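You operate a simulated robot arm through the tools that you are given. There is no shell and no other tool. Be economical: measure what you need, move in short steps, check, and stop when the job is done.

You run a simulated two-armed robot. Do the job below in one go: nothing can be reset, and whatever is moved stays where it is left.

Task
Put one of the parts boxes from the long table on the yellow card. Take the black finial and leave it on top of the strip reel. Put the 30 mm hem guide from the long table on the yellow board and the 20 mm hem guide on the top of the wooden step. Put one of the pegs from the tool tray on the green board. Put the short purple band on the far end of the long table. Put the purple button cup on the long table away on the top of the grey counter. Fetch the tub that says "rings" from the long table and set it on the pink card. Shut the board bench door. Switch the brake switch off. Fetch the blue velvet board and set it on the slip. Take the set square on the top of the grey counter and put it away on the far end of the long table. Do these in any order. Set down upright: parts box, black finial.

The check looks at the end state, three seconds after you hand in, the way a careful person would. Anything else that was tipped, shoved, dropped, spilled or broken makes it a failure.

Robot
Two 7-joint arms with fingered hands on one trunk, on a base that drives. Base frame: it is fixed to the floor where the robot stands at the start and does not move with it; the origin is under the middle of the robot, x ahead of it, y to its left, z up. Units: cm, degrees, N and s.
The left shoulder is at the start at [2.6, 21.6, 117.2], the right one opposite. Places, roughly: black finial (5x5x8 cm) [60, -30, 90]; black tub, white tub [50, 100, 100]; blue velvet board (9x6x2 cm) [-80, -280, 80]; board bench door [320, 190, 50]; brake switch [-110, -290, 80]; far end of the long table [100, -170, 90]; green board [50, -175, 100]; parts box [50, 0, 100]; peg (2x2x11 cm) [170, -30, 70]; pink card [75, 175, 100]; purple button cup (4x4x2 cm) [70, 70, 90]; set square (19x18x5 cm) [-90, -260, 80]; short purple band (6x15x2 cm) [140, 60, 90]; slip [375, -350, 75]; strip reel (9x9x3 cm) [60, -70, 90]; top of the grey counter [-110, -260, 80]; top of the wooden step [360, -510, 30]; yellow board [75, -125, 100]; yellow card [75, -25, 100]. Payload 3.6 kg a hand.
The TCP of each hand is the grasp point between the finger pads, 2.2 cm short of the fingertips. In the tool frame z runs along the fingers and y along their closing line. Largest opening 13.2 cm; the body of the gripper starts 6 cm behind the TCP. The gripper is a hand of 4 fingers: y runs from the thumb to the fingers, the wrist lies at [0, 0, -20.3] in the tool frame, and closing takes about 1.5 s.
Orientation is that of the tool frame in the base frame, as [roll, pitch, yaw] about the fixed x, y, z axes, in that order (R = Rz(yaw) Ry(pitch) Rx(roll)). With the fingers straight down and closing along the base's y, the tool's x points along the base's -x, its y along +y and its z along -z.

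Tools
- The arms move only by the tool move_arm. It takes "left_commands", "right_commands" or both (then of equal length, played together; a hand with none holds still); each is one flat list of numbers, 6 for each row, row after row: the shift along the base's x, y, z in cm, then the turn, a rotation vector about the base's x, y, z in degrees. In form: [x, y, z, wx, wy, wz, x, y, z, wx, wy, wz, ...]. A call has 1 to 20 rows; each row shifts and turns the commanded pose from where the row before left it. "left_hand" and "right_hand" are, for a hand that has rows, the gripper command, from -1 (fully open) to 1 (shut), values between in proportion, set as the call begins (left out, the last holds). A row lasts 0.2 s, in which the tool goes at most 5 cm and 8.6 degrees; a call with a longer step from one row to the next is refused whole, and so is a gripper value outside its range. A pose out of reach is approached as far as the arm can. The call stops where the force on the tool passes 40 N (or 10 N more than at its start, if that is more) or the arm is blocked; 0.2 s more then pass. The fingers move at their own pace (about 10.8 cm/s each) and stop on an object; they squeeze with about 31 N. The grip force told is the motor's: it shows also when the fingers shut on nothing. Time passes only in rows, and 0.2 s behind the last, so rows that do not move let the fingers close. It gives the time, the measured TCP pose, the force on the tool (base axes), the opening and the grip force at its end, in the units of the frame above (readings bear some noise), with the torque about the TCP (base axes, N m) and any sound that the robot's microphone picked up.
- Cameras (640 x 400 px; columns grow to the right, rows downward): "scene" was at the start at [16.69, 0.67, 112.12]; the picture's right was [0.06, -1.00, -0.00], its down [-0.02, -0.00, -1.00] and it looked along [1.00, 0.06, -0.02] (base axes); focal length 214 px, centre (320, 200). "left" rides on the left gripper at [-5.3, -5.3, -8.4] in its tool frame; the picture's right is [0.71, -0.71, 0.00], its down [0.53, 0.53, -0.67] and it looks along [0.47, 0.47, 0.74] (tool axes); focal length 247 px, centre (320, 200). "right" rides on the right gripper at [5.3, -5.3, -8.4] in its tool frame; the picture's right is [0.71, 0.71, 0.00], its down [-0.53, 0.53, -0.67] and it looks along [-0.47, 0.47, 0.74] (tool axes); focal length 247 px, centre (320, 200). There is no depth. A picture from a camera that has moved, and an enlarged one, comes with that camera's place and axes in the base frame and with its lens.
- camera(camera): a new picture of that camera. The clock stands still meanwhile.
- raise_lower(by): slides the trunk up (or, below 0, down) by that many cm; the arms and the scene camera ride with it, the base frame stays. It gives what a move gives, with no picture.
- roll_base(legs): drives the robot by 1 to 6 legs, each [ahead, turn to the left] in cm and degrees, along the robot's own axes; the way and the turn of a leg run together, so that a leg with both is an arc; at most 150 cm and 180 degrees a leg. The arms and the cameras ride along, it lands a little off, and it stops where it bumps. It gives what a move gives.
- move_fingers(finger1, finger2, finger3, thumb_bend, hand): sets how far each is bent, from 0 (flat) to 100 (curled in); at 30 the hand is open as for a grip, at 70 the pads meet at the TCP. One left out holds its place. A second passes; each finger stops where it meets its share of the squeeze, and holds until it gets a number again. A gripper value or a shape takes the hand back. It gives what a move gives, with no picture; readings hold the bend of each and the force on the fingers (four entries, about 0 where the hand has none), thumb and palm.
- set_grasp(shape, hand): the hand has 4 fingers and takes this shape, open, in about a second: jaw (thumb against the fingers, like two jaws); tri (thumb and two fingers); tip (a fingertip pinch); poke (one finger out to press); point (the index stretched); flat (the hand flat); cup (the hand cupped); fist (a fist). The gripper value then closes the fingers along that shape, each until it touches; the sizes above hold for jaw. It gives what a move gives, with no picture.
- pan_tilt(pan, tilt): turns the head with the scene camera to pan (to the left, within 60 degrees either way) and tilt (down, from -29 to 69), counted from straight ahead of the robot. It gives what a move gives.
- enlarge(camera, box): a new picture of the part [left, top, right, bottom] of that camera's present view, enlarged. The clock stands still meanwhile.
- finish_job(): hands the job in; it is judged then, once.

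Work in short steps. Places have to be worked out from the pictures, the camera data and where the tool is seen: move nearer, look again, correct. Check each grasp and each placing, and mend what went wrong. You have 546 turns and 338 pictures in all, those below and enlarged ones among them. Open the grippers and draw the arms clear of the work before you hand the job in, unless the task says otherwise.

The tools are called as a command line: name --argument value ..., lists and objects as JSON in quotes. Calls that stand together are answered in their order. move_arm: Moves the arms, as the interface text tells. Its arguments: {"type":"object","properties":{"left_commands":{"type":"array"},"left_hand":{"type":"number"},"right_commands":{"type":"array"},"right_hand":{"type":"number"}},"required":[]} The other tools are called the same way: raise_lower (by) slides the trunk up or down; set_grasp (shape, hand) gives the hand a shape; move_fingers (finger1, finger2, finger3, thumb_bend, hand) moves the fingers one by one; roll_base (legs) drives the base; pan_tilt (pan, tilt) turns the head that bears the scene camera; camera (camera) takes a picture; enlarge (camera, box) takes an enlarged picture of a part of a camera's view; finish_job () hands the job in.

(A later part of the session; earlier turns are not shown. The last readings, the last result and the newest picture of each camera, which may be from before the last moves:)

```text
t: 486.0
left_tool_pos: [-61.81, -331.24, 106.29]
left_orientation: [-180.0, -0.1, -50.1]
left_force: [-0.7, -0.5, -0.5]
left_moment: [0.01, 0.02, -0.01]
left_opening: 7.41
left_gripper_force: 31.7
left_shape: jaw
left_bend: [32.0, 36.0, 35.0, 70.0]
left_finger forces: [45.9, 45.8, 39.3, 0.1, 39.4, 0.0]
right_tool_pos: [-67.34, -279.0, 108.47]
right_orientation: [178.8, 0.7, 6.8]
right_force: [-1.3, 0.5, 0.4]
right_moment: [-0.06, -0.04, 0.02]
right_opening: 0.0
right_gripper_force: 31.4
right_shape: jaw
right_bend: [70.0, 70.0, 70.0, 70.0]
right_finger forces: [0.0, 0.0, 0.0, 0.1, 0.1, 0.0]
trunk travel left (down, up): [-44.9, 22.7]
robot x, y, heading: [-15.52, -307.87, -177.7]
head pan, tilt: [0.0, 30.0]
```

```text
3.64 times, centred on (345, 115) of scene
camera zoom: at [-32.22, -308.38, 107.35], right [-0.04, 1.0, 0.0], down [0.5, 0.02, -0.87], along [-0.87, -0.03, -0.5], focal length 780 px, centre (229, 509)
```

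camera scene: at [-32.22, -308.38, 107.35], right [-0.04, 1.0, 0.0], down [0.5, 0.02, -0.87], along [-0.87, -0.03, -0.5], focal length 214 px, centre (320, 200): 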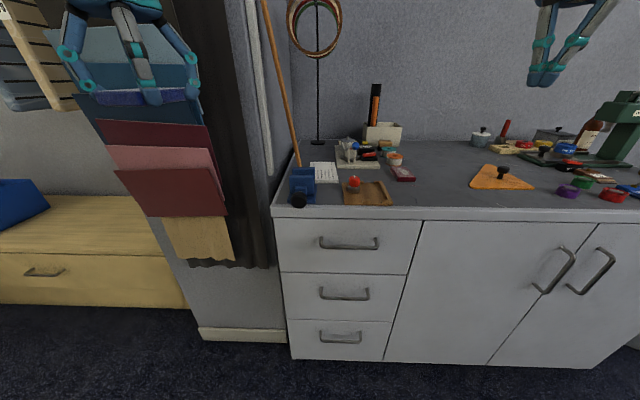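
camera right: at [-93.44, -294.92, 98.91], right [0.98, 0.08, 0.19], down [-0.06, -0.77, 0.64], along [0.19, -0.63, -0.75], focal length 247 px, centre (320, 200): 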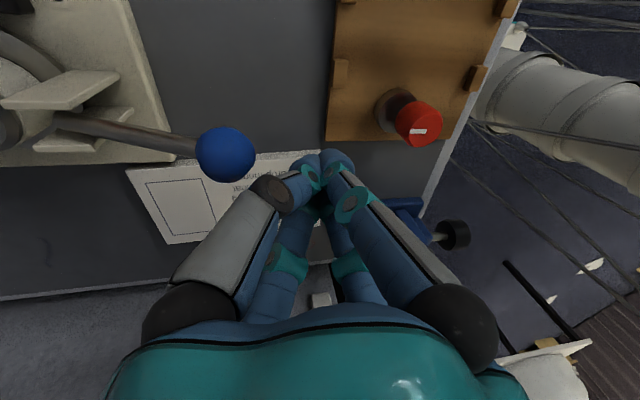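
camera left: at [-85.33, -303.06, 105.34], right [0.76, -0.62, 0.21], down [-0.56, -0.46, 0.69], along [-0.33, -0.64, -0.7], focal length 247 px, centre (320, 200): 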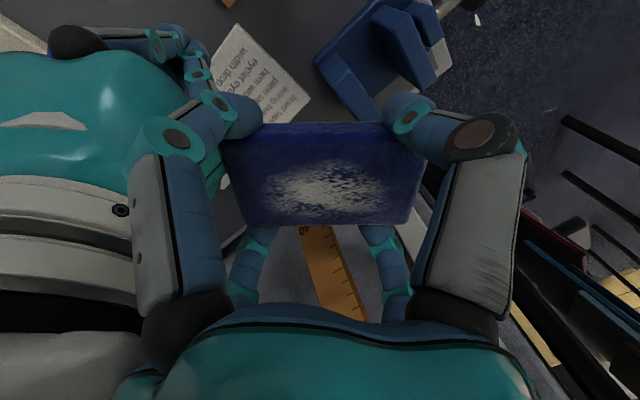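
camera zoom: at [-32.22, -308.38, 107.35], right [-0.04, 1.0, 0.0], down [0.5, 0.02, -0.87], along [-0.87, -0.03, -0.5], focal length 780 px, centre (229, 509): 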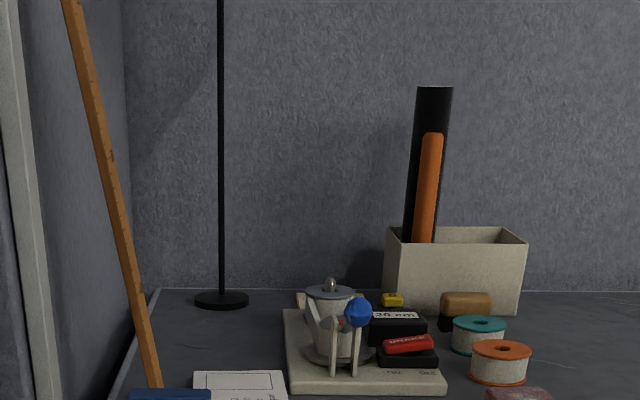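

Everything on the counter looks intact. I tuck the left hand in moderately, tilt the right hand 40° forward, and approach only to x≈−37.

move_arm --left_commands '[3, 2.5, 1, 0, 0, 0, 3, 2.5, 1, 0, 0, 0, 3, 2.5, 1, 0, 0, 0, 3, 2.5, 1, 0, 0, 0, 0.5, 1, 0, 0, 0, 0]' --right_commands '[0, 0, 1, 0, 8, 0, 0, 0, 1, 0, 8, 0, 0, -1, 1, 0, 8, 0, 0, -1, 1, 0, 8, 0, 0, -1, 0, 0, 8, 0]'

roll_base --legs '[[0, -6]]'

roll_base --legs '[[20, 0]]'

camera --camera "right"

camera --camera "scene"

```text
t: 487.2
left_tool_pos: [-49.19, -320.07, 110.19]
left_orientation: [-179.8, -0.1, -49.8]
left_force: [-0.3, 0.9, -1.2]
left_moment: [-0.01, -0.02, 0.02]
left_opening: 7.38
left_gripper_force: 30.9
left_shape: jaw
left_bend: [32.0, 36.0, 35.0, 70.0]
left_finger forces: [45.8, 45.5, 39.0, 0.0, 39.1, 0.0]
right_tool_pos: [-67.2, -282.17, 112.44]
right_orientation: [-175.4, 40.5, 9.1]
right_force: [0.7, 0.1, 0.4]
right_moment: [-0.02, 0.0, -0.01]
right_opening: 0.0
right_gripper_force: 31.0
right_shape: jaw
right_bend: [70.0, 70.0, 70.0, 70.0]
right_finger forces: [0.0, 0.1, 0.0, 0.0, 0.1, 0.1]
trunk travel left (down, up): [-44.9, 22.7]
robot x, y, heading: [-15.52, -307.98, -177.9]
head pan, tilt: [0.0, 30.0]
```

```text
t: 488.1
left_tool_pos: [-50.21, -316.5, 110.23]
left_orientation: [180.0, -0.1, -55.9]
left_force: [0.6, -0.1, -0.2]
left_moment: [0.0, -0.01, 0.0]
left_opening: 7.44
left_gripper_force: 31.2
left_shape: jaw
left_bend: [32.0, 36.0, 35.0, 70.0]
left_finger forces: [45.6, 45.6, 39.1, 0.1, 39.0, 0.1]
right_tool_pos: [-64.13, -276.85, 112.31]
right_orientation: [-175.4, 40.3, 3.1]
right_force: [-0.2, 0.4, 0.0]
right_moment: [-0.03, 0.01, -0.02]
right_opening: 0.01
right_gripper_force: 31.1
right_shape: jaw
right_bend: [70.0, 70.0, 70.0, 70.0]
right_finger forces: [0.0, 0.0, 0.0, 0.0, 0.0, 0.0]
trunk travel left (down, up): [-44.9, 22.7]
robot x, y, heading: [-15.62, -308.7, 176.0]
head pan, tilt: [0.0, 30.0]
```

```text
t: 489.7
left_tool_pos: [-70.34, -315.31, 110.17]
left_orientation: [-179.9, -0.2, -55.6]
left_force: [-0.6, -0.4, 0.0]
left_moment: [0.02, -0.05, 0.02]
left_opening: 7.4
left_gripper_force: 31.3
left_shape: jaw
left_bend: [32.0, 36.0, 35.0, 70.0]
left_finger forces: [45.8, 45.6, 39.1, 0.0, 39.0, 0.0]
right_tool_pos: [-84.37, -275.68, 112.38]
right_orientation: [-175.3, 40.4, 3.4]
right_force: [-0.1, -0.3, -0.4]
right_moment: [0.01, 0.01, 0.02]
right_opening: 0.0
right_gripper_force: 30.9
right_shape: jaw
right_bend: [70.0, 70.0, 70.0, 70.0]
right_finger forces: [0.0, 0.0, 0.1, 0.0, 0.1, 0.0]
trunk travel left (down, up): [-44.9, 22.7]
robot x, y, heading: [-35.56, -307.05, 176.5]
head pan, tilt: [0.0, 30.0]
```

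```text
124 pictures are left
camera right: at [-74.98, -270.71, 115.52], right [0.54, -0.67, -0.5], down [0.04, -0.58, 0.82], along [-0.84, -0.46, -0.29], focal length 247 px, centre (320, 200)
```

right: 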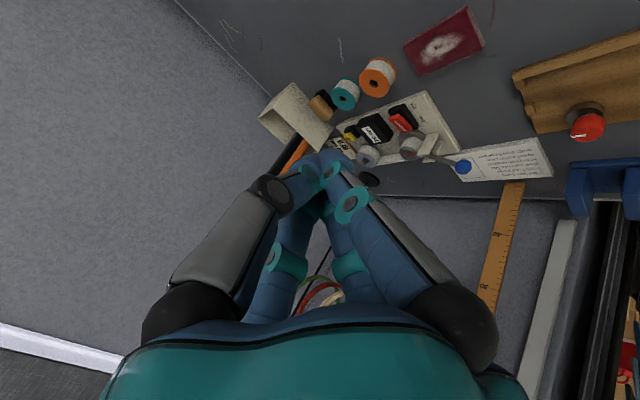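

```text
123 pictures are left
camera scene: at [-52.29, -305.84, 107.33], right [0.06, 1.0, 0.0], down [0.5, -0.03, -0.86], along [-0.86, 0.05, -0.5], focal length 214 px, centre (320, 200)
```

scene: 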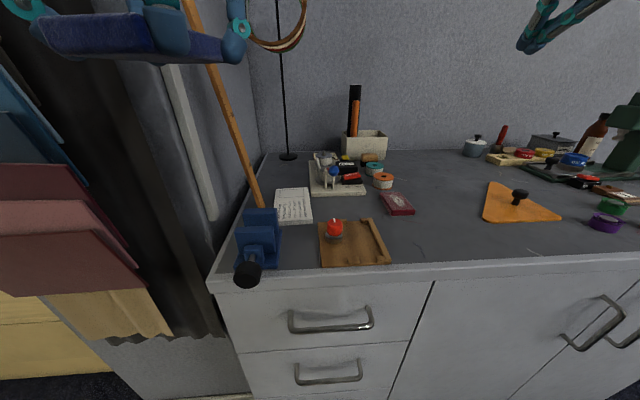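

No strain now. I zoom on the switch for its exact position and state.

enlarge --camera "scene" --box '[300, 140, 410, 210]'

```text
5.71 times, centred on (355, 175) of scene
camera zoom: at [-52.29, -305.84, 107.33], right [0.06, 1.0, 0.0], down [0.5, -0.03, -0.86], along [-0.86, 0.05, -0.5], focal length 1226 px, centre (120, 343)
```

zoom: 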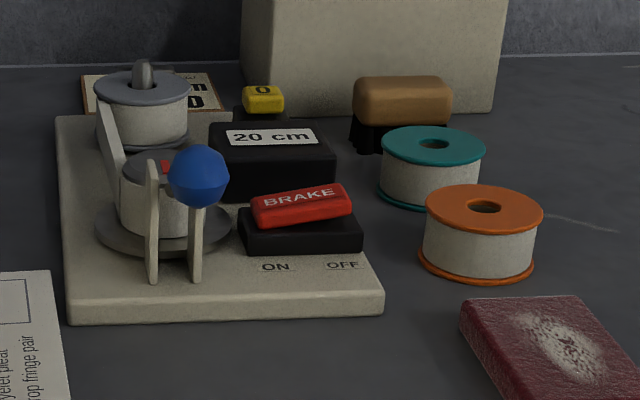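

The OFF end of the rocker is at about (−106.5,−291.6,83). I bring the closed fingertips above it.

move_arm --right_commands '[-3.45, -2.65, -1.5, 0, 0, 0, -3.45, -2.65, -1.5, 0, 0, 0, -3.45, -2.65, -1.5, 0, 0, 0, -3.45, -2.65, -1.5, 0, 0, 0, -3.45, -2.65, -1.5, 0, 0, 0, -3.45, -2.75, -1.5, 0, 0, 0, 0, 0, -4, 0, 0, 0, 0, 0, -4, 0, 0, 0]'

camera --camera "right"

enlarge --camera "scene" --box '[290, 90, 420, 210]'

```text
t: 491.5
left_tool_pos: [-70.22, -315.41, 110.24]
left_orientation: [-179.9, -0.1, -55.5]
left_force: [0.0, 0.8, -1.0]
left_moment: [-0.03, -0.03, 0.0]
left_opening: 7.4
left_gripper_force: 31.1
left_shape: jaw
left_bend: [32.0, 36.0, 35.0, 70.0]
left_finger forces: [45.7, 45.6, 39.1, 0.0, 39.0, 0.1]
right_tool_pos: [-104.91, -291.94, 95.28]
right_orientation: [-175.4, 40.4, 3.5]
right_force: [-0.3, 0.1, 0.6]
right_moment: [0.03, 0.01, -0.01]
right_opening: 0.0
right_gripper_force: 31.3
right_shape: jaw
right_bend: [70.0, 70.0, 70.0, 70.0]
right_finger forces: [0.0, 0.0, 0.0, 0.0, 0.0, 0.0]
trunk travel left (down, up): [-44.9, 22.7]
robot x, y, heading: [-35.68, -306.99, 176.4]
head pan, tilt: [0.0, 30.0]
```

```text
121 pictures are left
camera right: at [-95.39, -286.83, 98.5], right [0.54, -0.67, -0.5], down [0.04, -0.58, 0.82], along [-0.84, -0.46, -0.29], focal length 247 px, centre (320, 200)
```

right: 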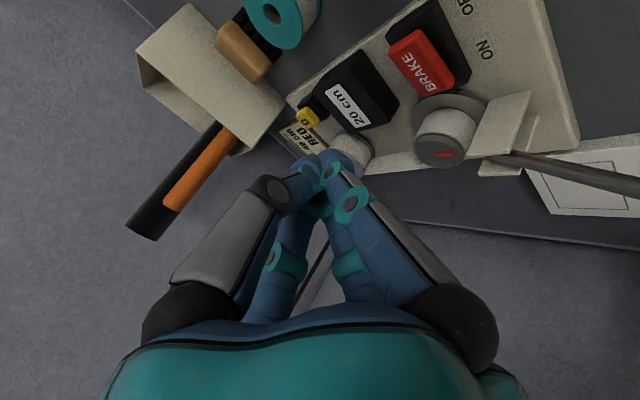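

```text
3.33 times, centred on (355, 150) of scene
camera zoom: at [-52.21, -305.86, 107.34], right [0.06, 1.0, 0.0], down [0.5, -0.03, -0.87], along [-0.86, 0.05, -0.5], focal length 715 px, centre (203, 367)
```

zoom: 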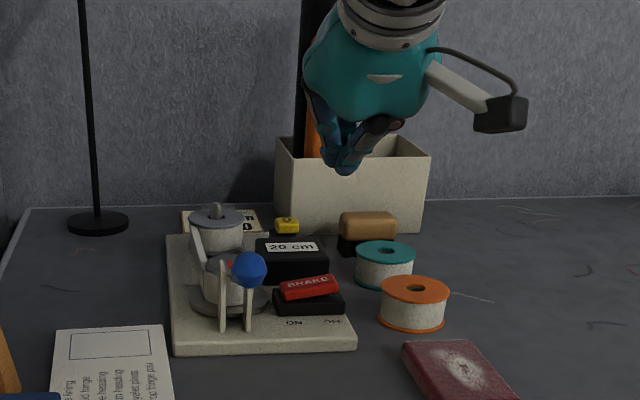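

The OFF edge is at about (−105,−291.3,84.5). I shift accordingly and lower to just above it.

move_arm --right_commands '[1.3, 0.7, -3, 0, 0, 0, 0, 0, -3, 0, 0, 0, 0, 0, -1, 0, 0, 0]'

enlarge --camera "scene" --box '[290, 120, 400, 210]'

camera --camera "right"

```text
t: 492.3
left_tool_pos: [-70.2, -315.37, 110.36]
left_orientation: [-179.9, -0.1, -55.6]
left_force: [-1.1, -0.9, 0.7]
left_moment: [0.02, -0.02, -0.04]
left_opening: 7.39
left_gripper_force: 31.1
left_shape: jaw
left_bend: [32.0, 36.0, 35.0, 70.0]
left_finger forces: [45.7, 45.6, 39.1, 0.1, 38.9, 0.1]
right_tool_pos: [-103.69, -291.1, 88.44]
right_orientation: [-175.4, 40.4, 3.3]
right_force: [-1.0, -0.7, 0.0]
right_moment: [-0.03, 0.0, 0.03]
right_opening: 0.01
right_gripper_force: 31.2
right_shape: jaw
right_bend: [70.0, 70.0, 70.0, 70.0]
right_finger forces: [0.0, 0.0, 0.0, 0.1, 0.0, 0.1]
trunk travel left (down, up): [-44.9, 22.7]
robot x, y, heading: [-35.76, -307.05, 176.4]
head pan, tilt: [0.0, 30.0]
```

```text
4.44 times, centred on (345, 165) of scene
camera zoom: at [-52.18, -305.84, 107.35], right [0.06, 1.0, 0.0], down [0.5, -0.03, -0.87], along [-0.86, 0.05, -0.5], focal length 953 px, centre (209, 356)
```

zoom: 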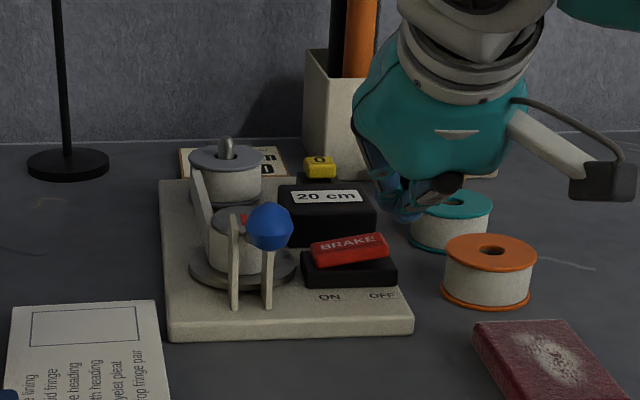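

```text
118 pictures are left
camera right: at [-94.13, -285.98, 91.61], right [0.54, -0.67, -0.5], down [0.04, -0.58, 0.82], along [-0.84, -0.46, -0.29], focal length 247 px, centre (320, 200)
```

right: 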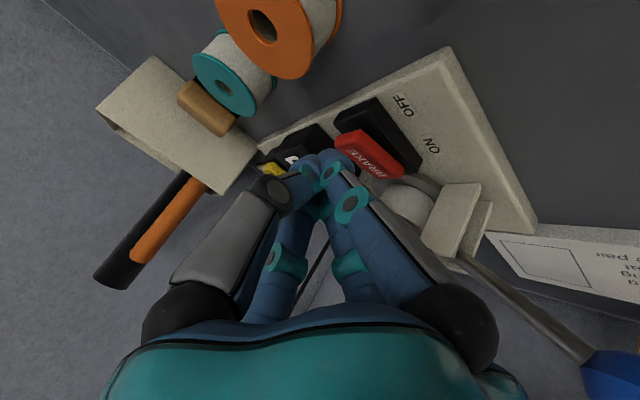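

The two views together put the OFF end at (−106.1,−291.5,83.3). I shift 1 cm and press down in steps.

move_arm --right_commands '[-1, -0.2, -1, 0, 0, 0, 0, 0, -1, 0, 0, 0, 0, 0, -0.7, 0, 0, 0]'

move_arm --right_commands '[0, 0, -0.6, 0, 0, 0, 0, 0, -0.5, 0, 0, 0]'

enlarge --camera "scene" --box '[290, 120, 400, 210]'

```text
t: 493.1
left_tool_pos: [-70.1, -315.42, 110.33]
left_orientation: [-180.0, -0.1, -55.6]
left_force: [-0.5, 0.5, -1.0]
left_moment: [0.0, -0.03, 0.0]
left_opening: 7.37
left_gripper_force: 31.5
left_shape: jaw
left_bend: [32.0, 36.0, 35.0, 70.0]
left_finger forces: [45.7, 45.6, 39.1, 0.0, 39.0, 0.1]
right_tool_pos: [-104.76, -291.43, 85.95]
right_orientation: [-175.4, 40.4, 3.5]
right_force: [1.1, 1.1, 5.9]
right_moment: [0.01, 0.04, 0.02]
right_opening: 0.0
right_gripper_force: 31.1
right_shape: jaw
right_bend: [70.0, 70.0, 70.0, 70.0]
right_finger forces: [0.1, 0.1, 0.1, 0.0, 0.0, 0.0]
trunk travel left (down, up): [-44.9, 22.7]
robot x, y, heading: [-35.46, -306.94, 176.4]
head pan, tilt: [0.0, 30.0]
```

```text
t: 493.7
left_tool_pos: [-69.75, -315.45, 110.5]
left_orientation: [179.8, 0.1, -55.6]
left_force: [-0.3, -0.1, -1.1]
left_moment: [0.0, -0.01, 0.01]
left_opening: 7.4
left_gripper_force: 31.2
left_shape: jaw
left_bend: [32.0, 36.0, 35.0, 70.0]
left_finger forces: [45.7, 45.7, 39.1, 0.0, 39.0, 0.1]
right_tool_pos: [-104.69, -291.58, 85.8]
right_orientation: [-175.3, 41.4, 3.7]
right_force: [7.6, 5.2, 38.9]
right_moment: [0.01, 0.36, -0.08]
right_opening: 0.0
right_gripper_force: 31.3
right_shape: jaw
right_bend: [70.0, 70.0, 70.0, 70.0]
right_finger forces: [0.0, 0.0, 0.0, 0.1, 0.0, 0.1]
trunk travel left (down, up): [-44.9, 22.7]
robot x, y, heading: [-35.43, -306.79, 176.3]
head pan, tilt: [0.0, 30.0]
```

```text
4.44 times, centred on (345, 165) of scene
camera zoom: at [-51.69, -305.88, 107.48], right [0.06, 1.0, 0.0], down [0.5, -0.03, -0.87], along [-0.87, 0.05, -0.5], focal length 953 px, centre (209, 356)
```

zoom: 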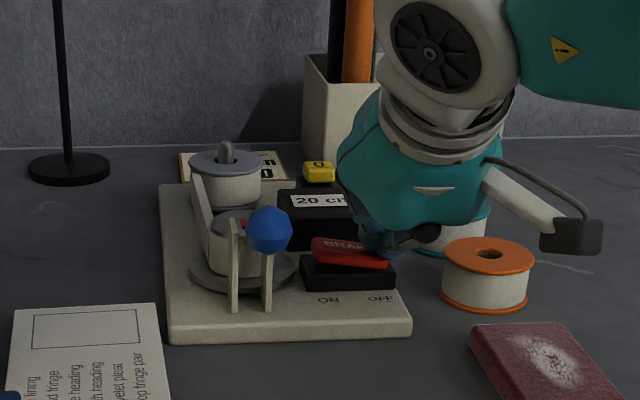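

The rocker has tipped: its right (OFF) end is now down. I lift off and check.

move_arm --right_commands '[0, 0, 2, 0, 0, 0, 0, 0, 4, 0, 0, 0, 0.5, 0, 4, 0, 0, 0, 2, 0, 4, 0, 0, 0, 3, 1, 3, 0, 0, 0]'

enlarge --camera "scene" --box '[290, 120, 400, 210]'

```text
t: 494.9
left_tool_pos: [-70.15, -315.31, 110.29]
left_orientation: [-180.0, -0.1, -55.6]
left_force: [0.1, 0.5, -0.4]
left_moment: [0.02, -0.02, 0.01]
left_opening: 7.43
left_gripper_force: 31.0
left_shape: jaw
left_bend: [32.0, 36.0, 35.0, 70.0]
left_finger forces: [45.7, 45.6, 39.1, 0.0, 39.0, 0.0]
right_tool_pos: [-98.73, -290.29, 101.62]
right_orientation: [-175.4, 40.3, 3.4]
right_force: [0.1, 0.0, 0.5]
right_moment: [0.0, 0.03, 0.03]
right_opening: 0.03
right_gripper_force: 31.0
right_shape: jaw
right_bend: [70.0, 70.0, 70.0, 70.0]
right_finger forces: [0.0, 0.0, 0.1, 0.1, 0.0, 0.0]
trunk travel left (down, up): [-44.9, 22.7]
robot x, y, heading: [-35.71, -306.77, 176.2]
head pan, tilt: [0.0, 30.0]
```

```text
4.44 times, centred on (345, 165) of scene
camera zoom: at [-52.14, -305.82, 107.36], right [0.06, 1.0, 0.0], down [0.5, -0.03, -0.87], along [-0.86, 0.05, -0.5], focal length 953 px, centre (209, 356)
```

zoom: 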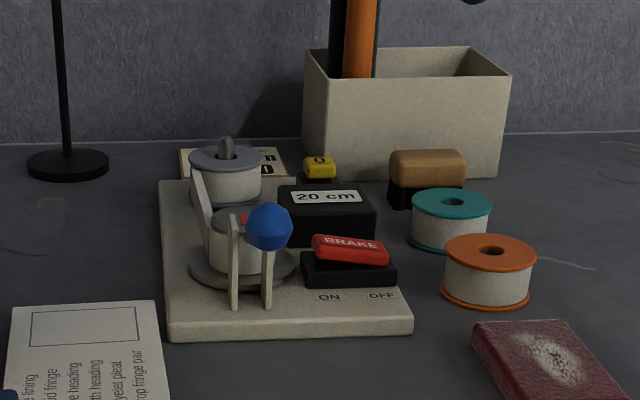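

The brake is off and nothing else moved. Now for the set square: I level the right hand, back off, and move along to y≈−264.

move_arm --right_commands '[3, 1, 2, 0, -8, 0, 3, 1, 2, 0, -8, 0, 2, 1, 1, 0, -8, 0, 2, 1, 1, 0, -8, 0, 2, 1, 1, 0, -8, 0]' --right_hand -1

roll_base --legs '[[-20, 0]]'

roll_base --legs '[[0, -35]]'

roll_base --legs '[[0, -33]]'

roll_base --legs '[[44, 0]]'

roll_base --legs '[[0, 36]]'

roll_base --legs '[[0, 36]]'

```text
t: 496.1
left_tool_pos: [-70.2, -315.4, 110.22]
left_orientation: [-180.0, -0.1, -55.6]
left_force: [0.6, 0.6, -0.8]
left_moment: [-0.01, 0.01, 0.03]
left_opening: 7.44
left_gripper_force: 31.2
left_shape: jaw
left_bend: [32.0, 36.0, 35.0, 70.0]
left_finger forces: [45.7, 45.7, 39.0, 0.0, 39.1, 0.0]
right_tool_pos: [-87.11, -285.36, 108.86]
right_orientation: [-177.6, 0.2, 2.7]
right_force: [0.0, 0.0, -0.3]
right_moment: [0.01, 0.0, -0.01]
right_opening: 13.2
right_gripper_force: 0.1
right_shape: jaw
right_bend: [30.0, 30.0, 30.0, 30.0]
right_finger forces: [0.1, 0.1, 0.0, 0.0, 0.0, 0.1]
trunk travel left (down, up): [-44.9, 22.7]
robot x, y, heading: [-35.46, -306.74, 176.3]
head pan, tilt: [0.0, 30.0]
```

```text
t: 497.7
left_tool_pos: [-50.02, -316.59, 110.36]
left_orientation: [-179.9, -0.1, -55.8]
left_force: [0.3, -0.2, 0.7]
left_moment: [0.0, 0.0, -0.01]
left_opening: 7.43
left_gripper_force: 31.2
left_shape: jaw
left_bend: [32.0, 36.0, 35.0, 70.0]
left_finger forces: [45.8, 45.7, 39.1, 0.0, 39.0, 0.0]
right_tool_pos: [-66.88, -286.59, 108.8]
right_orientation: [-177.6, 0.5, 2.4]
right_force: [0.5, 0.1, 0.6]
right_moment: [0.01, 0.0, -0.01]
right_opening: 13.21
right_gripper_force: 0.0
right_shape: jaw
right_bend: [30.0, 30.0, 30.0, 30.0]
right_finger forces: [0.0, 0.1, 0.0, 0.1, 0.0, 0.0]
trunk travel left (down, up): [-44.9, 22.7]
robot x, y, heading: [-15.24, -308.44, 176.4]
head pan, tilt: [0.0, 30.0]
```

```text
t: 499.8
left_tool_pos: [-48.51, -294.7, 110.21]
left_orientation: [180.0, -0.2, -91.4]
left_force: [-0.1, 0.6, -1.4]
left_moment: [0.01, -0.01, 0.0]
left_opening: 7.41
left_gripper_force: 30.9
left_shape: jaw
left_bend: [32.0, 36.0, 35.0, 70.0]
left_finger forces: [45.6, 45.5, 39.0, 0.0, 38.9, 0.0]
right_tool_pos: [-44.76, -260.49, 108.77]
right_orientation: [-177.6, 0.4, -33.3]
right_force: [0.0, -0.2, -0.6]
right_moment: [-0.02, 0.0, -0.01]
right_opening: 13.19
right_gripper_force: 0.1
right_shape: jaw
right_bend: [30.0, 30.0, 30.0, 30.0]
right_finger forces: [0.0, 0.0, 0.1, 0.0, 0.1, 0.1]
trunk travel left (down, up): [-44.9, 22.7]
robot x, y, heading: [-17.1, -310.99, 140.6]
head pan, tilt: [0.0, 30.0]
```

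```text
t: 501.8
left_tool_pos: [-34.92, -280.08, 110.43]
left_orientation: [-179.9, -0.1, -124.3]
left_force: [0.1, -0.5, -0.4]
left_moment: [0.01, 0.05, -0.01]
left_opening: 7.42
left_gripper_force: 31.0
left_shape: jaw
left_bend: [32.0, 36.0, 35.0, 70.0]
left_finger forces: [45.5, 45.3, 39.1, 0.1, 39.0, 0.1]
right_tool_pos: [-13.19, -253.27, 108.84]
right_orientation: [-177.6, 0.4, -66.1]
right_force: [0.0, -0.4, -0.2]
right_moment: [0.01, -0.01, 0.01]
right_opening: 13.2
right_gripper_force: 0.1
right_shape: jaw
right_bend: [30.0, 30.0, 30.0, 30.0]
right_finger forces: [0.0, 0.0, 0.0, 0.0, 0.1, 0.1]
trunk travel left (down, up): [-44.9, 22.7]
robot x, y, heading: [-20.09, -310.91, 108.2]
head pan, tilt: [0.0, 30.0]
```

```text
t: 504.5
left_tool_pos: [-50.0, -237.3, 110.38]
left_orientation: [-179.9, -0.1, -123.3]
left_force: [0.5, 0.2, -0.6]
left_moment: [-0.02, 0.02, -0.03]
left_opening: 7.42
left_gripper_force: 30.8
left_shape: jaw
left_bend: [32.0, 36.0, 35.0, 70.0]
left_finger forces: [45.4, 45.1, 39.2, 0.1, 38.9, 0.2]
right_tool_pos: [-28.89, -210.11, 108.88]
right_orientation: [-177.6, 0.4, -65.0]
right_force: [-0.4, 0.8, 0.3]
right_moment: [0.02, 0.0, 0.02]
right_opening: 13.22
right_gripper_force: 0.0
right_shape: jaw
right_bend: [30.0, 30.0, 30.0, 30.0]
right_finger forces: [0.0, 0.1, 0.0, 0.0, 0.0, 0.1]
trunk travel left (down, up): [-44.9, 22.7]
robot x, y, heading: [-34.77, -268.07, 109.0]
head pan, tilt: [0.0, 30.0]
```

```text
t: 506.6
left_tool_pos: [-65.44, -252.66, 110.42]
left_orientation: [-179.9, -0.1, -86.7]
left_force: [-0.5, -0.7, -0.1]
left_moment: [-0.01, 0.01, 0.0]
left_opening: 7.42
left_gripper_force: 31.2
left_shape: jaw
left_bend: [32.0, 36.0, 35.0, 70.0]
left_finger forces: [45.4, 45.2, 39.1, 0.1, 38.9, 0.0]
right_tool_pos: [-64.76, -218.21, 108.92]
right_orientation: [-177.5, 0.4, -28.3]
right_force: [0.3, 0.3, 0.6]
right_moment: [-0.01, -0.03, 0.01]
right_opening: 13.2
right_gripper_force: 0.0
right_shape: jaw
right_bend: [30.0, 30.0, 30.0, 30.0]
right_finger forces: [0.0, 0.0, 0.1, 0.0, 0.0, 0.1]
trunk travel left (down, up): [-44.9, 22.7]
robot x, y, heading: [-33.03, -265.6, 145.5]
head pan, tilt: [0.0, 30.0]
```

```text
t: 508.7
left_tool_pos: [-66.86, -274.27, 110.6]
left_orientation: [-179.9, -0.1, -50.6]
left_force: [-0.4, 0.6, -0.9]
left_moment: [0.01, -0.06, -0.03]
left_opening: 7.4
left_gripper_force: 31.4
left_shape: jaw
left_bend: [32.0, 36.0, 35.0, 70.0]
left_finger forces: [45.4, 45.0, 38.9, 0.0, 38.7, 0.0]
right_tool_pos: [-86.51, -245.88, 108.99]
right_orientation: [-177.6, 0.4, 7.6]
right_force: [0.0, 0.3, 0.1]
right_moment: [0.01, 0.02, 0.01]
right_opening: 13.21
right_gripper_force: 0.0
right_shape: jaw
right_bend: [30.0, 30.0, 30.0, 30.0]
right_finger forces: [0.1, 0.0, 0.0, 0.0, 0.0, 0.0]
trunk travel left (down, up): [-44.9, 22.7]
robot x, y, heading: [-32.92, -262.3, -178.9]
head pan, tilt: [0.0, 30.0]
```

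I roll 10 cm ahead, move the left hand aside, and bring the right over the set square's knob.

roll_base --legs '[[10, 0]]'

move_arm --left_commands '[0, -4, 1, 0, 0, 0, 0, -4, 1, 0, 0, 0, 0, -4, 1, 0, 0, 0, 0, 0, 0, 0, 0, 0]' --right_commands '[1, -3, -2, 0, 0, 0, 1, -3, -2, 0, 0, 0, 1, -3, -3, 0, 0, 0, 1.5, -2, -4, 0, 0, 0]'

camera --camera "right"

pan_tilt --pan -10 --tilt 45

camera --camera "scene"

```text
t: 509.9
left_tool_pos: [-76.86, -274.3, 110.6]
left_orientation: [-180.0, -0.2, -50.5]
left_force: [-0.9, 0.0, -0.4]
left_moment: [-0.03, 0.0, 0.0]
left_opening: 7.39
left_gripper_force: 31.6
left_shape: jaw
left_bend: [32.0, 36.0, 35.0, 70.0]
left_finger forces: [45.3, 44.9, 39.0, 0.0, 38.6, 0.1]
right_tool_pos: [-96.55, -245.99, 108.84]
right_orientation: [-177.6, 0.4, 7.6]
right_force: [-0.1, 0.6, -0.6]
right_moment: [-0.01, 0.0, -0.01]
right_opening: 13.18
right_gripper_force: 0.1
right_shape: jaw
right_bend: [30.0, 30.0, 30.0, 30.0]
right_finger forces: [0.0, 0.0, 0.0, 0.0, 0.1, 0.0]
trunk travel left (down, up): [-44.9, 22.7]
robot x, y, heading: [-42.57, -262.45, -179.0]
head pan, tilt: [0.0, 30.0]
```

```text
t: 510.9
left_tool_pos: [-76.52, -286.38, 113.69]
left_orientation: [-179.9, -0.2, -50.7]
left_force: [0.7, 0.7, 0.0]
left_moment: [-0.03, -0.01, -0.04]
left_opening: 7.4
left_gripper_force: 30.3
left_shape: jaw
left_bend: [32.0, 36.0, 35.0, 70.0]
left_finger forces: [45.3, 44.9, 39.0, 0.0, 38.7, 0.0]
right_tool_pos: [-91.79, -257.2, 98.21]
right_orientation: [-177.5, 0.5, 7.8]
right_force: [0.3, 0.2, 0.1]
right_moment: [0.0, -0.02, 0.02]
right_opening: 13.2
right_gripper_force: 0.2
right_shape: jaw
right_bend: [30.0, 30.0, 30.0, 30.0]
right_finger forces: [0.0, 0.0, 0.0, 0.1, 0.0, 0.0]
trunk travel left (down, up): [-44.9, 22.7]
robot x, y, heading: [-42.99, -262.35, -178.8]
head pan, tilt: [0.0, 30.0]
```

```text
115 pictures are left
camera right: at [-86.96, -251.61, 106.66], right [0.79, -0.61, -0.03], down [-0.44, -0.62, 0.65], along [-0.42, -0.5, -0.76], focal length 247 px, centre (320, 200)
```

right: 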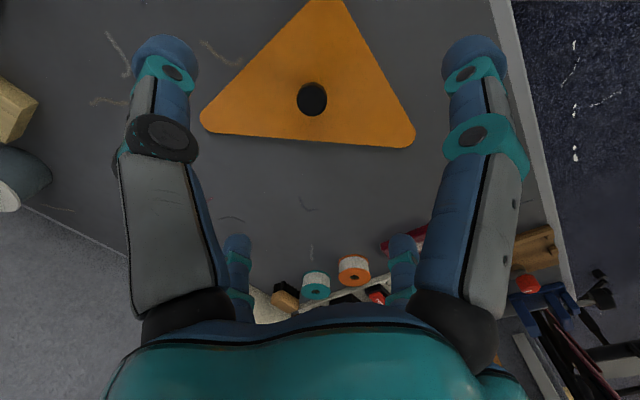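

```text
t: 511.6
left_tool_pos: [-76.4, -286.35, 113.73]
left_orientation: [180.0, -0.1, -50.6]
left_force: [0.0, -0.3, -1.3]
left_moment: [-0.01, 0.01, 0.01]
left_opening: 7.42
left_gripper_force: 30.9
left_shape: jaw
left_bend: [32.0, 36.0, 35.0, 70.0]
left_finger forces: [45.4, 45.0, 38.9, 0.0, 38.6, 0.0]
right_tool_pos: [-91.66, -257.25, 98.2]
right_orientation: [-177.6, 0.4, 7.7]
right_force: [-0.1, -0.2, 0.1]
right_moment: [-0.01, -0.01, 0.03]
right_opening: 13.17
right_gripper_force: 0.1
right_shape: jaw
right_bend: [30.0, 30.0, 30.0, 30.0]
right_finger forces: [0.1, 0.1, 0.0, 0.0, 0.0, 0.0]
trunk travel left (down, up): [-44.9, 22.7]
robot x, y, heading: [-43.02, -262.35, -178.8]
head pan, tilt: [-10.0, 45.0]
```

```text
114 pictures are left
camera scene: at [-58.74, -261.37, 105.1], right [0.15, 0.99, 0.0], down [0.7, -0.11, -0.71], along [-0.7, 0.11, -0.71], focal length 214 px, centre (320, 200)
```

scene: 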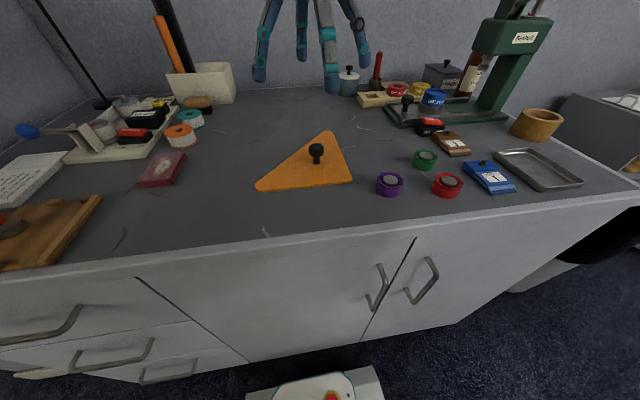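

Knob at (−92.7,−256.5). I centre, pre-close a bit and lower around it.

move_arm --right_commands '[-0.9, 0.7, -3, 0, 0, 0, 0, 0, -4, 0, 0, 0, 0, 0, -4, 0, 0, 0, 0, 0, -2.5, 0, 0, 0]' --right_hand -0.1

camera --camera "right"

```text
t: 512.6
left_tool_pos: [-76.51, -286.28, 113.73]
left_orientation: [-180.0, -0.1, -50.6]
left_force: [-0.2, -0.6, -0.7]
left_moment: [0.01, 0.03, -0.03]
left_opening: 7.37
left_gripper_force: 30.3
left_shape: jaw
left_bend: [32.0, 36.0, 35.0, 70.0]
left_finger forces: [45.4, 44.8, 39.0, 0.0, 38.6, 0.1]
right_tool_pos: [-92.61, -256.53, 84.4]
right_orientation: [-177.7, 0.4, 7.7]
right_force: [0.1, -0.1, -0.4]
right_moment: [0.0, 0.01, -0.01]
right_opening: 7.34
right_gripper_force: 0.0
right_shape: jaw
right_bend: [34.0, 34.0, 34.0, 70.0]
right_finger forces: [0.0, 0.0, 0.1, 0.0, 0.1, 0.0]
trunk travel left (down, up): [-44.9, 22.7]
robot x, y, heading: [-43.14, -262.51, -178.7]
head pan, tilt: [-10.0, 45.0]
```

```text
113 pictures are left
camera right: at [-87.97, -251.0, 92.89], right [0.8, -0.61, -0.04], down [-0.44, -0.62, 0.65], along [-0.42, -0.5, -0.76], focal length 247 px, centre (320, 200)
```

right: 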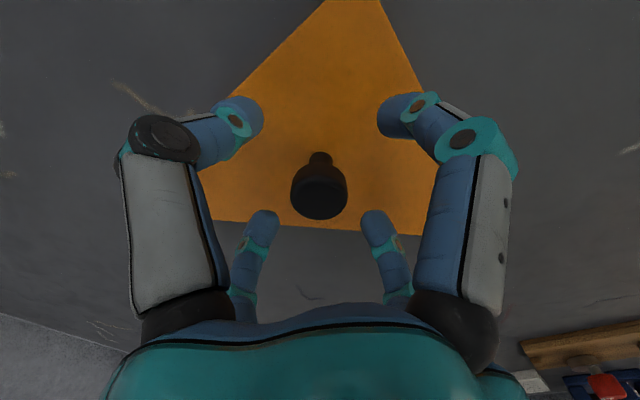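

Centred; I lower 1.5 cm and close on the knob.

move_arm --right_commands '[0, 0, -1.5, 0, 0, 0]'

move_arm --right_commands '[0, 0, 0, 0, 0, 0, 0, 0, 0, 0, 0, 0, 0, 0, 0, 0, 0, 0, 0, 0, 0, 0, 0, 0, 0, 0, 0, 0, 0, 0]' --right_hand 1

move_arm --right_commands '[0, 0, 1, 0, 0, 0, 0, 0, 2, 0, 0, 0, 0, 0, 4, 0, 0, 0]'

camera --camera "right"

camera --camera "scene"

```text
t: 513.0
left_tool_pos: [-76.5, -286.28, 113.58]
left_orientation: [-179.9, 0.0, -50.4]
left_force: [-0.6, 0.4, -0.9]
left_moment: [-0.02, -0.01, -0.03]
left_opening: 7.41
left_gripper_force: 31.2
left_shape: jaw
left_bend: [32.0, 36.0, 35.0, 70.0]
left_finger forces: [45.3, 44.9, 39.1, 0.0, 38.6, 0.0]
right_tool_pos: [-92.73, -256.51, 83.12]
right_orientation: [-177.6, 0.6, 7.7]
right_force: [-0.4, 0.3, -0.2]
right_moment: [0.01, 0.0, -0.01]
right_opening: 7.3
right_gripper_force: 0.0
right_shape: jaw
right_bend: [34.0, 34.0, 34.0, 70.0]
right_finger forces: [0.1, 0.0, 0.1, 0.0, 0.0, 0.1]
trunk travel left (down, up): [-44.9, 22.7]
robot x, y, heading: [-42.93, -262.03, -179.0]
head pan, tilt: [-10.0, 45.0]
```

```text
t: 514.2
left_tool_pos: [-76.44, -286.26, 113.64]
left_orientation: [-180.0, -0.1, -50.5]
left_force: [0.3, 0.0, -0.8]
left_moment: [0.01, 0.02, -0.05]
left_opening: 7.39
left_gripper_force: 31.0
left_shape: jaw
left_bend: [32.0, 36.0, 35.0, 70.0]
left_finger forces: [45.3, 44.9, 39.0, 0.0, 38.6, 0.1]
right_tool_pos: [-92.73, -256.42, 83.19]
right_orientation: [-177.6, 0.4, 7.7]
right_force: [0.4, 0.3, 0.5]
right_moment: [-0.16, -0.03, 0.04]
right_opening: 0.56
right_gripper_force: 30.9
right_shape: jaw
right_bend: [71.0, 74.0, 74.0, 72.0]
right_finger forces: [29.9, 29.3, 28.4, 0.0, 28.6, 0.0]
trunk travel left (down, up): [-44.9, 22.7]
robot x, y, heading: [-42.96, -262.66, -178.9]
head pan, tilt: [-10.0, 45.0]
```

```text
t: 515.0
left_tool_pos: [-76.41, -286.29, 113.59]
left_orientation: [180.0, 0.1, -50.7]
left_force: [0.6, -0.1, -0.2]
left_moment: [-0.02, 0.03, 0.01]
left_opening: 7.41
left_gripper_force: 30.4
left_shape: jaw
left_bend: [32.0, 36.0, 35.0, 70.0]
left_finger forces: [45.3, 44.9, 39.0, 0.0, 38.5, 0.0]
right_tool_pos: [-92.55, -256.3, 90.22]
right_orientation: [-177.6, 0.5, 7.7]
right_force: [0.5, 0.2, -1.4]
right_moment: [0.01, 0.0, -0.01]
right_opening: 0.57
right_gripper_force: 31.1
right_shape: jaw
right_bend: [71.0, 74.0, 74.0, 72.0]
right_finger forces: [30.7, 28.6, 28.3, 0.0, 29.1, 0.0]
trunk travel left (down, up): [-44.9, 22.7]
robot x, y, heading: [-42.59, -262.33, -178.9]
head pan, tilt: [-10.0, 45.0]
```

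```text
112 pictures are left
camera right: at [-87.9, -250.77, 98.71], right [0.79, -0.61, -0.04], down [-0.44, -0.62, 0.65], along [-0.42, -0.5, -0.76], focal length 247 px, centre (320, 200)
```

right: 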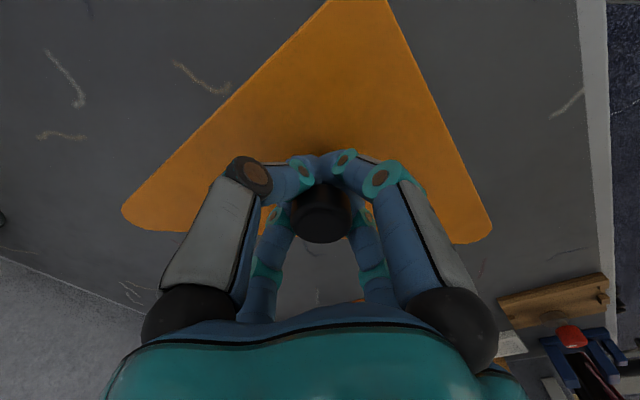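

```text
111 pictures are left
camera scene: at [-58.71, -261.38, 105.1], right [0.15, 0.99, 0.0], down [0.7, -0.11, -0.71], along [-0.7, 0.11, -0.71], focal length 214 px, centre (320, 200)
```

scene: 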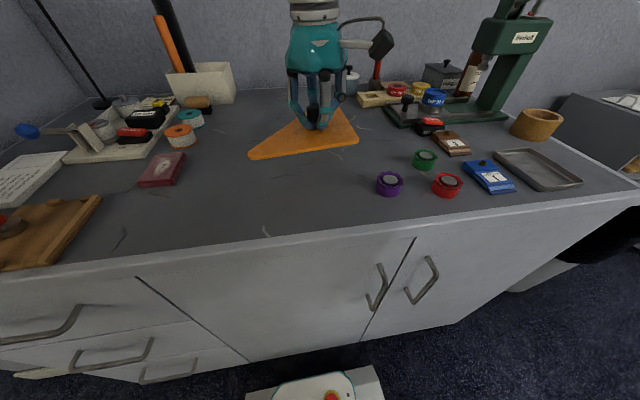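

Set square in hand. I raise it, pull back, and drive to the long table's front near y≈−133.

move_arm --right_commands '[1, 0, 4.5, 0, 0, 0, 2, 0, 4.5, 0, 0, 0, 3, 0, 4, 0, 0, 0, 4, 1, 2.5, 0, 0, 0, 4, 2, 2, 0, 0, 0]'

roll_base --legs '[[-35, 0]]'

roll_base --legs '[[0, -43]]'

roll_base --legs '[[0, -43]]'

roll_base --legs '[[126, 0]]'

roll_base --legs '[[0, -45]]'

roll_base --legs '[[0, -46]]'

```text
t: 516.2
left_tool_pos: [-76.32, -286.16, 113.8]
left_orientation: [179.9, 0.1, -50.5]
left_force: [-0.2, -0.6, -0.8]
left_moment: [0.0, 0.0, -0.01]
left_opening: 7.41
left_gripper_force: 30.8
left_shape: jaw
left_bend: [32.0, 36.0, 35.0, 70.0]
left_finger forces: [45.3, 44.9, 39.0, 0.0, 38.6, 0.0]
right_tool_pos: [-78.67, -253.58, 107.77]
right_orientation: [-177.6, 0.5, 7.5]
right_force: [1.2, -0.7, -1.3]
right_moment: [0.02, 0.04, 0.01]
right_opening: 0.58
right_gripper_force: 30.8
right_shape: jaw
right_bend: [71.0, 74.0, 74.0, 72.0]
right_finger forces: [31.0, 30.4, 29.5, 0.1, 29.3, 0.1]
trunk travel left (down, up): [-44.9, 22.7]
robot x, y, heading: [-42.78, -262.36, -178.8]
head pan, tilt: [-10.0, 45.0]
```

```text
t: 518.5
left_tool_pos: [-41.14, -285.76, 113.58]
left_orientation: [-180.0, 0.1, -49.9]
left_force: [0.2, 0.4, -0.7]
left_moment: [0.04, 0.0, 0.02]
left_opening: 7.41
left_gripper_force: 31.1
left_shape: jaw
left_bend: [32.0, 36.0, 35.0, 70.0]
left_finger forces: [45.3, 45.0, 39.0, 0.0, 38.6, 0.0]
right_tool_pos: [-44.14, -252.98, 107.71]
right_orientation: [-177.6, 0.5, 8.3]
right_force: [-0.2, 0.6, -1.1]
right_moment: [0.0, 0.01, -0.01]
right_opening: 0.57
right_gripper_force: 30.8
right_shape: jaw
right_bend: [71.0, 74.0, 74.0, 72.0]
right_finger forces: [31.0, 30.5, 29.6, 0.1, 29.4, 0.0]
trunk travel left (down, up): [-44.9, 22.7]
robot x, y, heading: [-8.14, -261.44, -178.2]
head pan, tilt: [-10.0, 45.0]
```

```text
t: 520.9
left_tool_pos: [-48.7, -256.56, 113.67]
left_orientation: [180.0, -0.1, -93.0]
left_force: [-1.1, -0.5, 0.2]
left_moment: [0.03, 0.01, 0.06]
left_opening: 7.42
left_gripper_force: 31.5
left_shape: jaw
left_bend: [32.0, 36.0, 35.0, 70.0]
left_finger forces: [45.2, 44.7, 38.8, 0.0, 38.1, 0.1]
right_tool_pos: [-28.5, -230.62, 107.64]
right_orientation: [-177.6, 0.4, -34.8]
right_force: [0.9, -0.8, -1.9]
right_moment: [0.02, -0.02, 0.0]
right_opening: 0.58
right_gripper_force: 30.9
right_shape: jaw
right_bend: [71.0, 74.0, 74.0, 72.0]
right_finger forces: [31.3, 30.7, 29.7, 0.0, 30.1, 0.0]
trunk travel left (down, up): [-44.9, 22.7]
robot x, y, heading: [-10.15, -264.22, 138.7]
head pan, tilt: [-10.0, 45.0]
```

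```text
t: 523.3
left_tool_pos: [-33.52, -232.22, 113.78]
left_orientation: [180.0, -0.1, -135.6]
left_force: [-0.4, 0.4, -1.5]
left_moment: [-0.02, -0.03, 0.02]
left_opening: 7.37
left_gripper_force: 31.1
left_shape: jaw
left_bend: [32.0, 36.0, 35.0, 70.0]
left_finger forces: [45.1, 44.5, 38.4, 0.0, 37.8, 0.0]
right_tool_pos: [-1.21, -226.71, 107.74]
right_orientation: [-177.7, 0.4, -77.2]
right_force: [0.4, 0.2, -1.6]
right_moment: [0.0, 0.02, 0.0]
right_opening: 0.52
right_gripper_force: 30.9
right_shape: jaw
right_bend: [71.0, 74.0, 74.0, 72.0]
right_finger forces: [0.0, 30.6, 29.8, 0.0, 0.1, 0.1]
trunk travel left (down, up): [-44.9, 22.7]
robot x, y, heading: [-13.64, -264.72, 96.8]
head pan, tilt: [-10.0, 45.0]
```

```text
t: 529.5
left_tool_pos: [-48.6, -108.56, 113.71]
left_orientation: [-180.0, 0.0, -135.0]
left_force: [-0.3, 0.2, -0.9]
left_moment: [0.02, 0.01, 0.02]
left_opening: 7.39
left_gripper_force: 30.9
left_shape: jaw
left_bend: [32.0, 36.0, 35.0, 70.0]
left_finger forces: [44.9, 44.4, 38.6, 0.0, 38.1, 0.1]
right_tool_pos: [-16.23, -102.87, 107.81]
right_orientation: [-177.7, 0.4, -76.8]
right_force: [0.0, 0.5, -2.4]
right_moment: [0.0, 0.01, 0.03]
right_opening: 0.54
right_gripper_force: 31.6
right_shape: jaw
right_bend: [71.0, 74.0, 74.0, 72.0]
right_finger forces: [0.0, 30.3, 30.0, 0.1, 0.0, 0.0]
trunk travel left (down, up): [-44.9, 22.7]
robot x, y, heading: [-28.85, -140.39, 97.1]
head pan, tilt: [-10.0, 45.0]
```

```text
t: 532.0
left_tool_pos: [-19.78, -104.04, 113.89]
left_orientation: [-180.0, -0.1, 179.0]
left_force: [0.8, 0.1, 0.5]
left_moment: [-0.02, 0.0, -0.01]
left_opening: 7.34
left_gripper_force: 30.6
left_shape: jaw
left_bend: [32.0, 36.0, 35.0, 70.0]
left_finger forces: [44.6, 44.1, 38.0, 0.0, 37.6, 0.1]
right_tool_pos: [6.81, -123.28, 107.88]
right_orientation: [-177.6, 0.4, -122.9]
right_force: [0.1, -0.6, -1.3]
right_moment: [-0.02, -0.02, -0.01]
right_opening: 0.54
right_gripper_force: 31.2
right_shape: jaw
right_bend: [71.0, 74.0, 74.0, 72.0]
right_finger forces: [0.1, 29.4, 29.9, 0.1, 0.0, 0.0]
trunk travel left (down, up): [-44.9, 22.7]
robot x, y, heading: [-31.26, -138.34, 51.3]
head pan, tilt: [-10.0, 45.0]
```

```text
t: 534.5
left_tool_pos: [1.46, -122.41, 113.84]
left_orientation: [179.9, -0.1, 134.0]
left_force: [-0.5, -0.3, -1.1]
left_moment: [-0.02, 0.01, 0.0]
left_opening: 7.35
left_gripper_force: 30.6
left_shape: jaw
left_bend: [32.0, 36.0, 35.0, 70.0]
left_finger forces: [44.1, 43.6, 37.9, 0.0, 37.5, 0.1]
right_tool_pos: [6.55, -154.84, 107.87]
right_orientation: [-177.6, 0.4, -167.6]
right_force: [-0.7, 0.1, -1.0]
right_moment: [-0.05, 0.04, -0.01]
right_opening: 0.56
right_gripper_force: 30.7
right_shape: jaw
right_bend: [71.0, 74.0, 74.0, 72.0]
right_finger forces: [0.0, 28.9, 30.2, 0.0, 0.1, 0.0]
trunk travel left (down, up): [-44.9, 22.7]
robot x, y, heading: [-31.33, -134.45, 6.5]
head pan, tilt: [-10.0, 45.0]
```

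Facing the table now. I straighten and roll up to x≈8.

roll_base --legs '[[39, -6]]'

pan_tilt --pan -10 --tilt 40

camera --camera "scene"

camera --camera "right"

```text
t: 537.0
left_tool_pos: [41.56, -123.42, 113.85]
left_orientation: [180.0, -0.1, 128.2]
left_force: [0.3, 0.0, -0.6]
left_moment: [0.0, 0.02, 0.02]
left_opening: 7.36
left_gripper_force: 30.6
left_shape: jaw
left_bend: [32.0, 36.0, 35.0, 70.0]
left_finger forces: [44.1, 43.7, 38.2, 0.0, 37.7, 0.1]
right_tool_pos: [43.41, -156.05, 107.91]
right_orientation: [-177.5, 0.4, -173.5]
right_force: [-0.1, -0.9, -1.9]
right_moment: [0.01, -0.01, 0.03]
right_opening: 0.58
right_gripper_force: 30.8
right_shape: jaw
right_bend: [71.0, 74.0, 74.0, 72.0]
right_finger forces: [0.0, 29.7, 30.6, 0.0, 0.0, 0.0]
trunk travel left (down, up): [-44.9, 22.7]
robot x, y, heading: [7.63, -131.88, 0.4]
head pan, tilt: [-10.0, 45.0]
```

```text
t: 537.6
left_tool_pos: [41.48, -123.29, 113.94]
left_orientation: [179.9, -0.1, 128.2]
left_force: [0.2, 0.2, -0.8]
left_moment: [-0.02, -0.03, -0.01]
left_opening: 7.34
left_gripper_force: 30.9
left_shape: jaw
left_bend: [32.0, 36.0, 35.0, 70.0]
left_finger forces: [44.2, 43.6, 38.2, 0.0, 37.6, 0.0]
right_tool_pos: [43.39, -156.21, 107.98]
right_orientation: [-177.6, 0.4, -173.4]
right_force: [0.4, 0.4, -0.7]
right_moment: [-0.02, 0.03, 0.02]
right_opening: 0.55
right_gripper_force: 31.4
right_shape: jaw
right_bend: [71.0, 74.0, 74.0, 72.0]
right_finger forces: [0.1, 29.8, 30.7, 0.0, 0.0, 0.0]
trunk travel left (down, up): [-44.9, 22.7]
robot x, y, heading: [7.48, -132.04, 0.7]
head pan, tilt: [-10.0, 40.0]
```

```text
110 pictures are left
camera scene: at [23.52, -133.15, 105.82], right [-0.16, -0.99, 0.0], down [-0.64, 0.1, -0.77], along [0.76, -0.12, -0.64], focal length 214 px, centre (320, 200)
```

scene: 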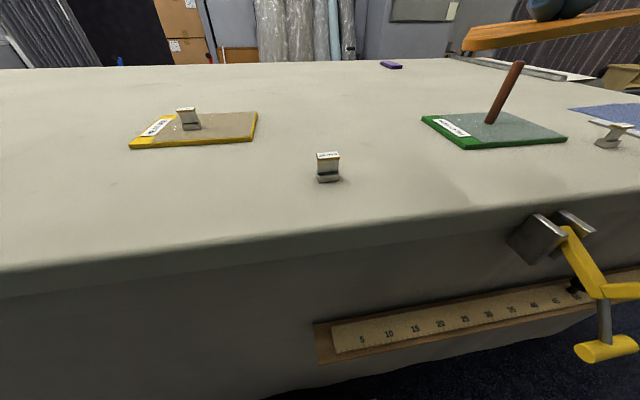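

```text
109 pictures are left
camera right: at [38.6, -161.82, 116.45], right [-0.78, 0.62, -0.03], down [0.46, 0.61, 0.65], along [0.42, 0.49, -0.76], focal length 247 px, centre (320, 200)
```

right: 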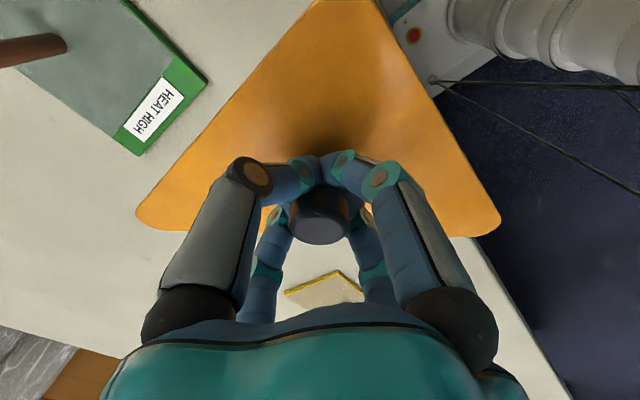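

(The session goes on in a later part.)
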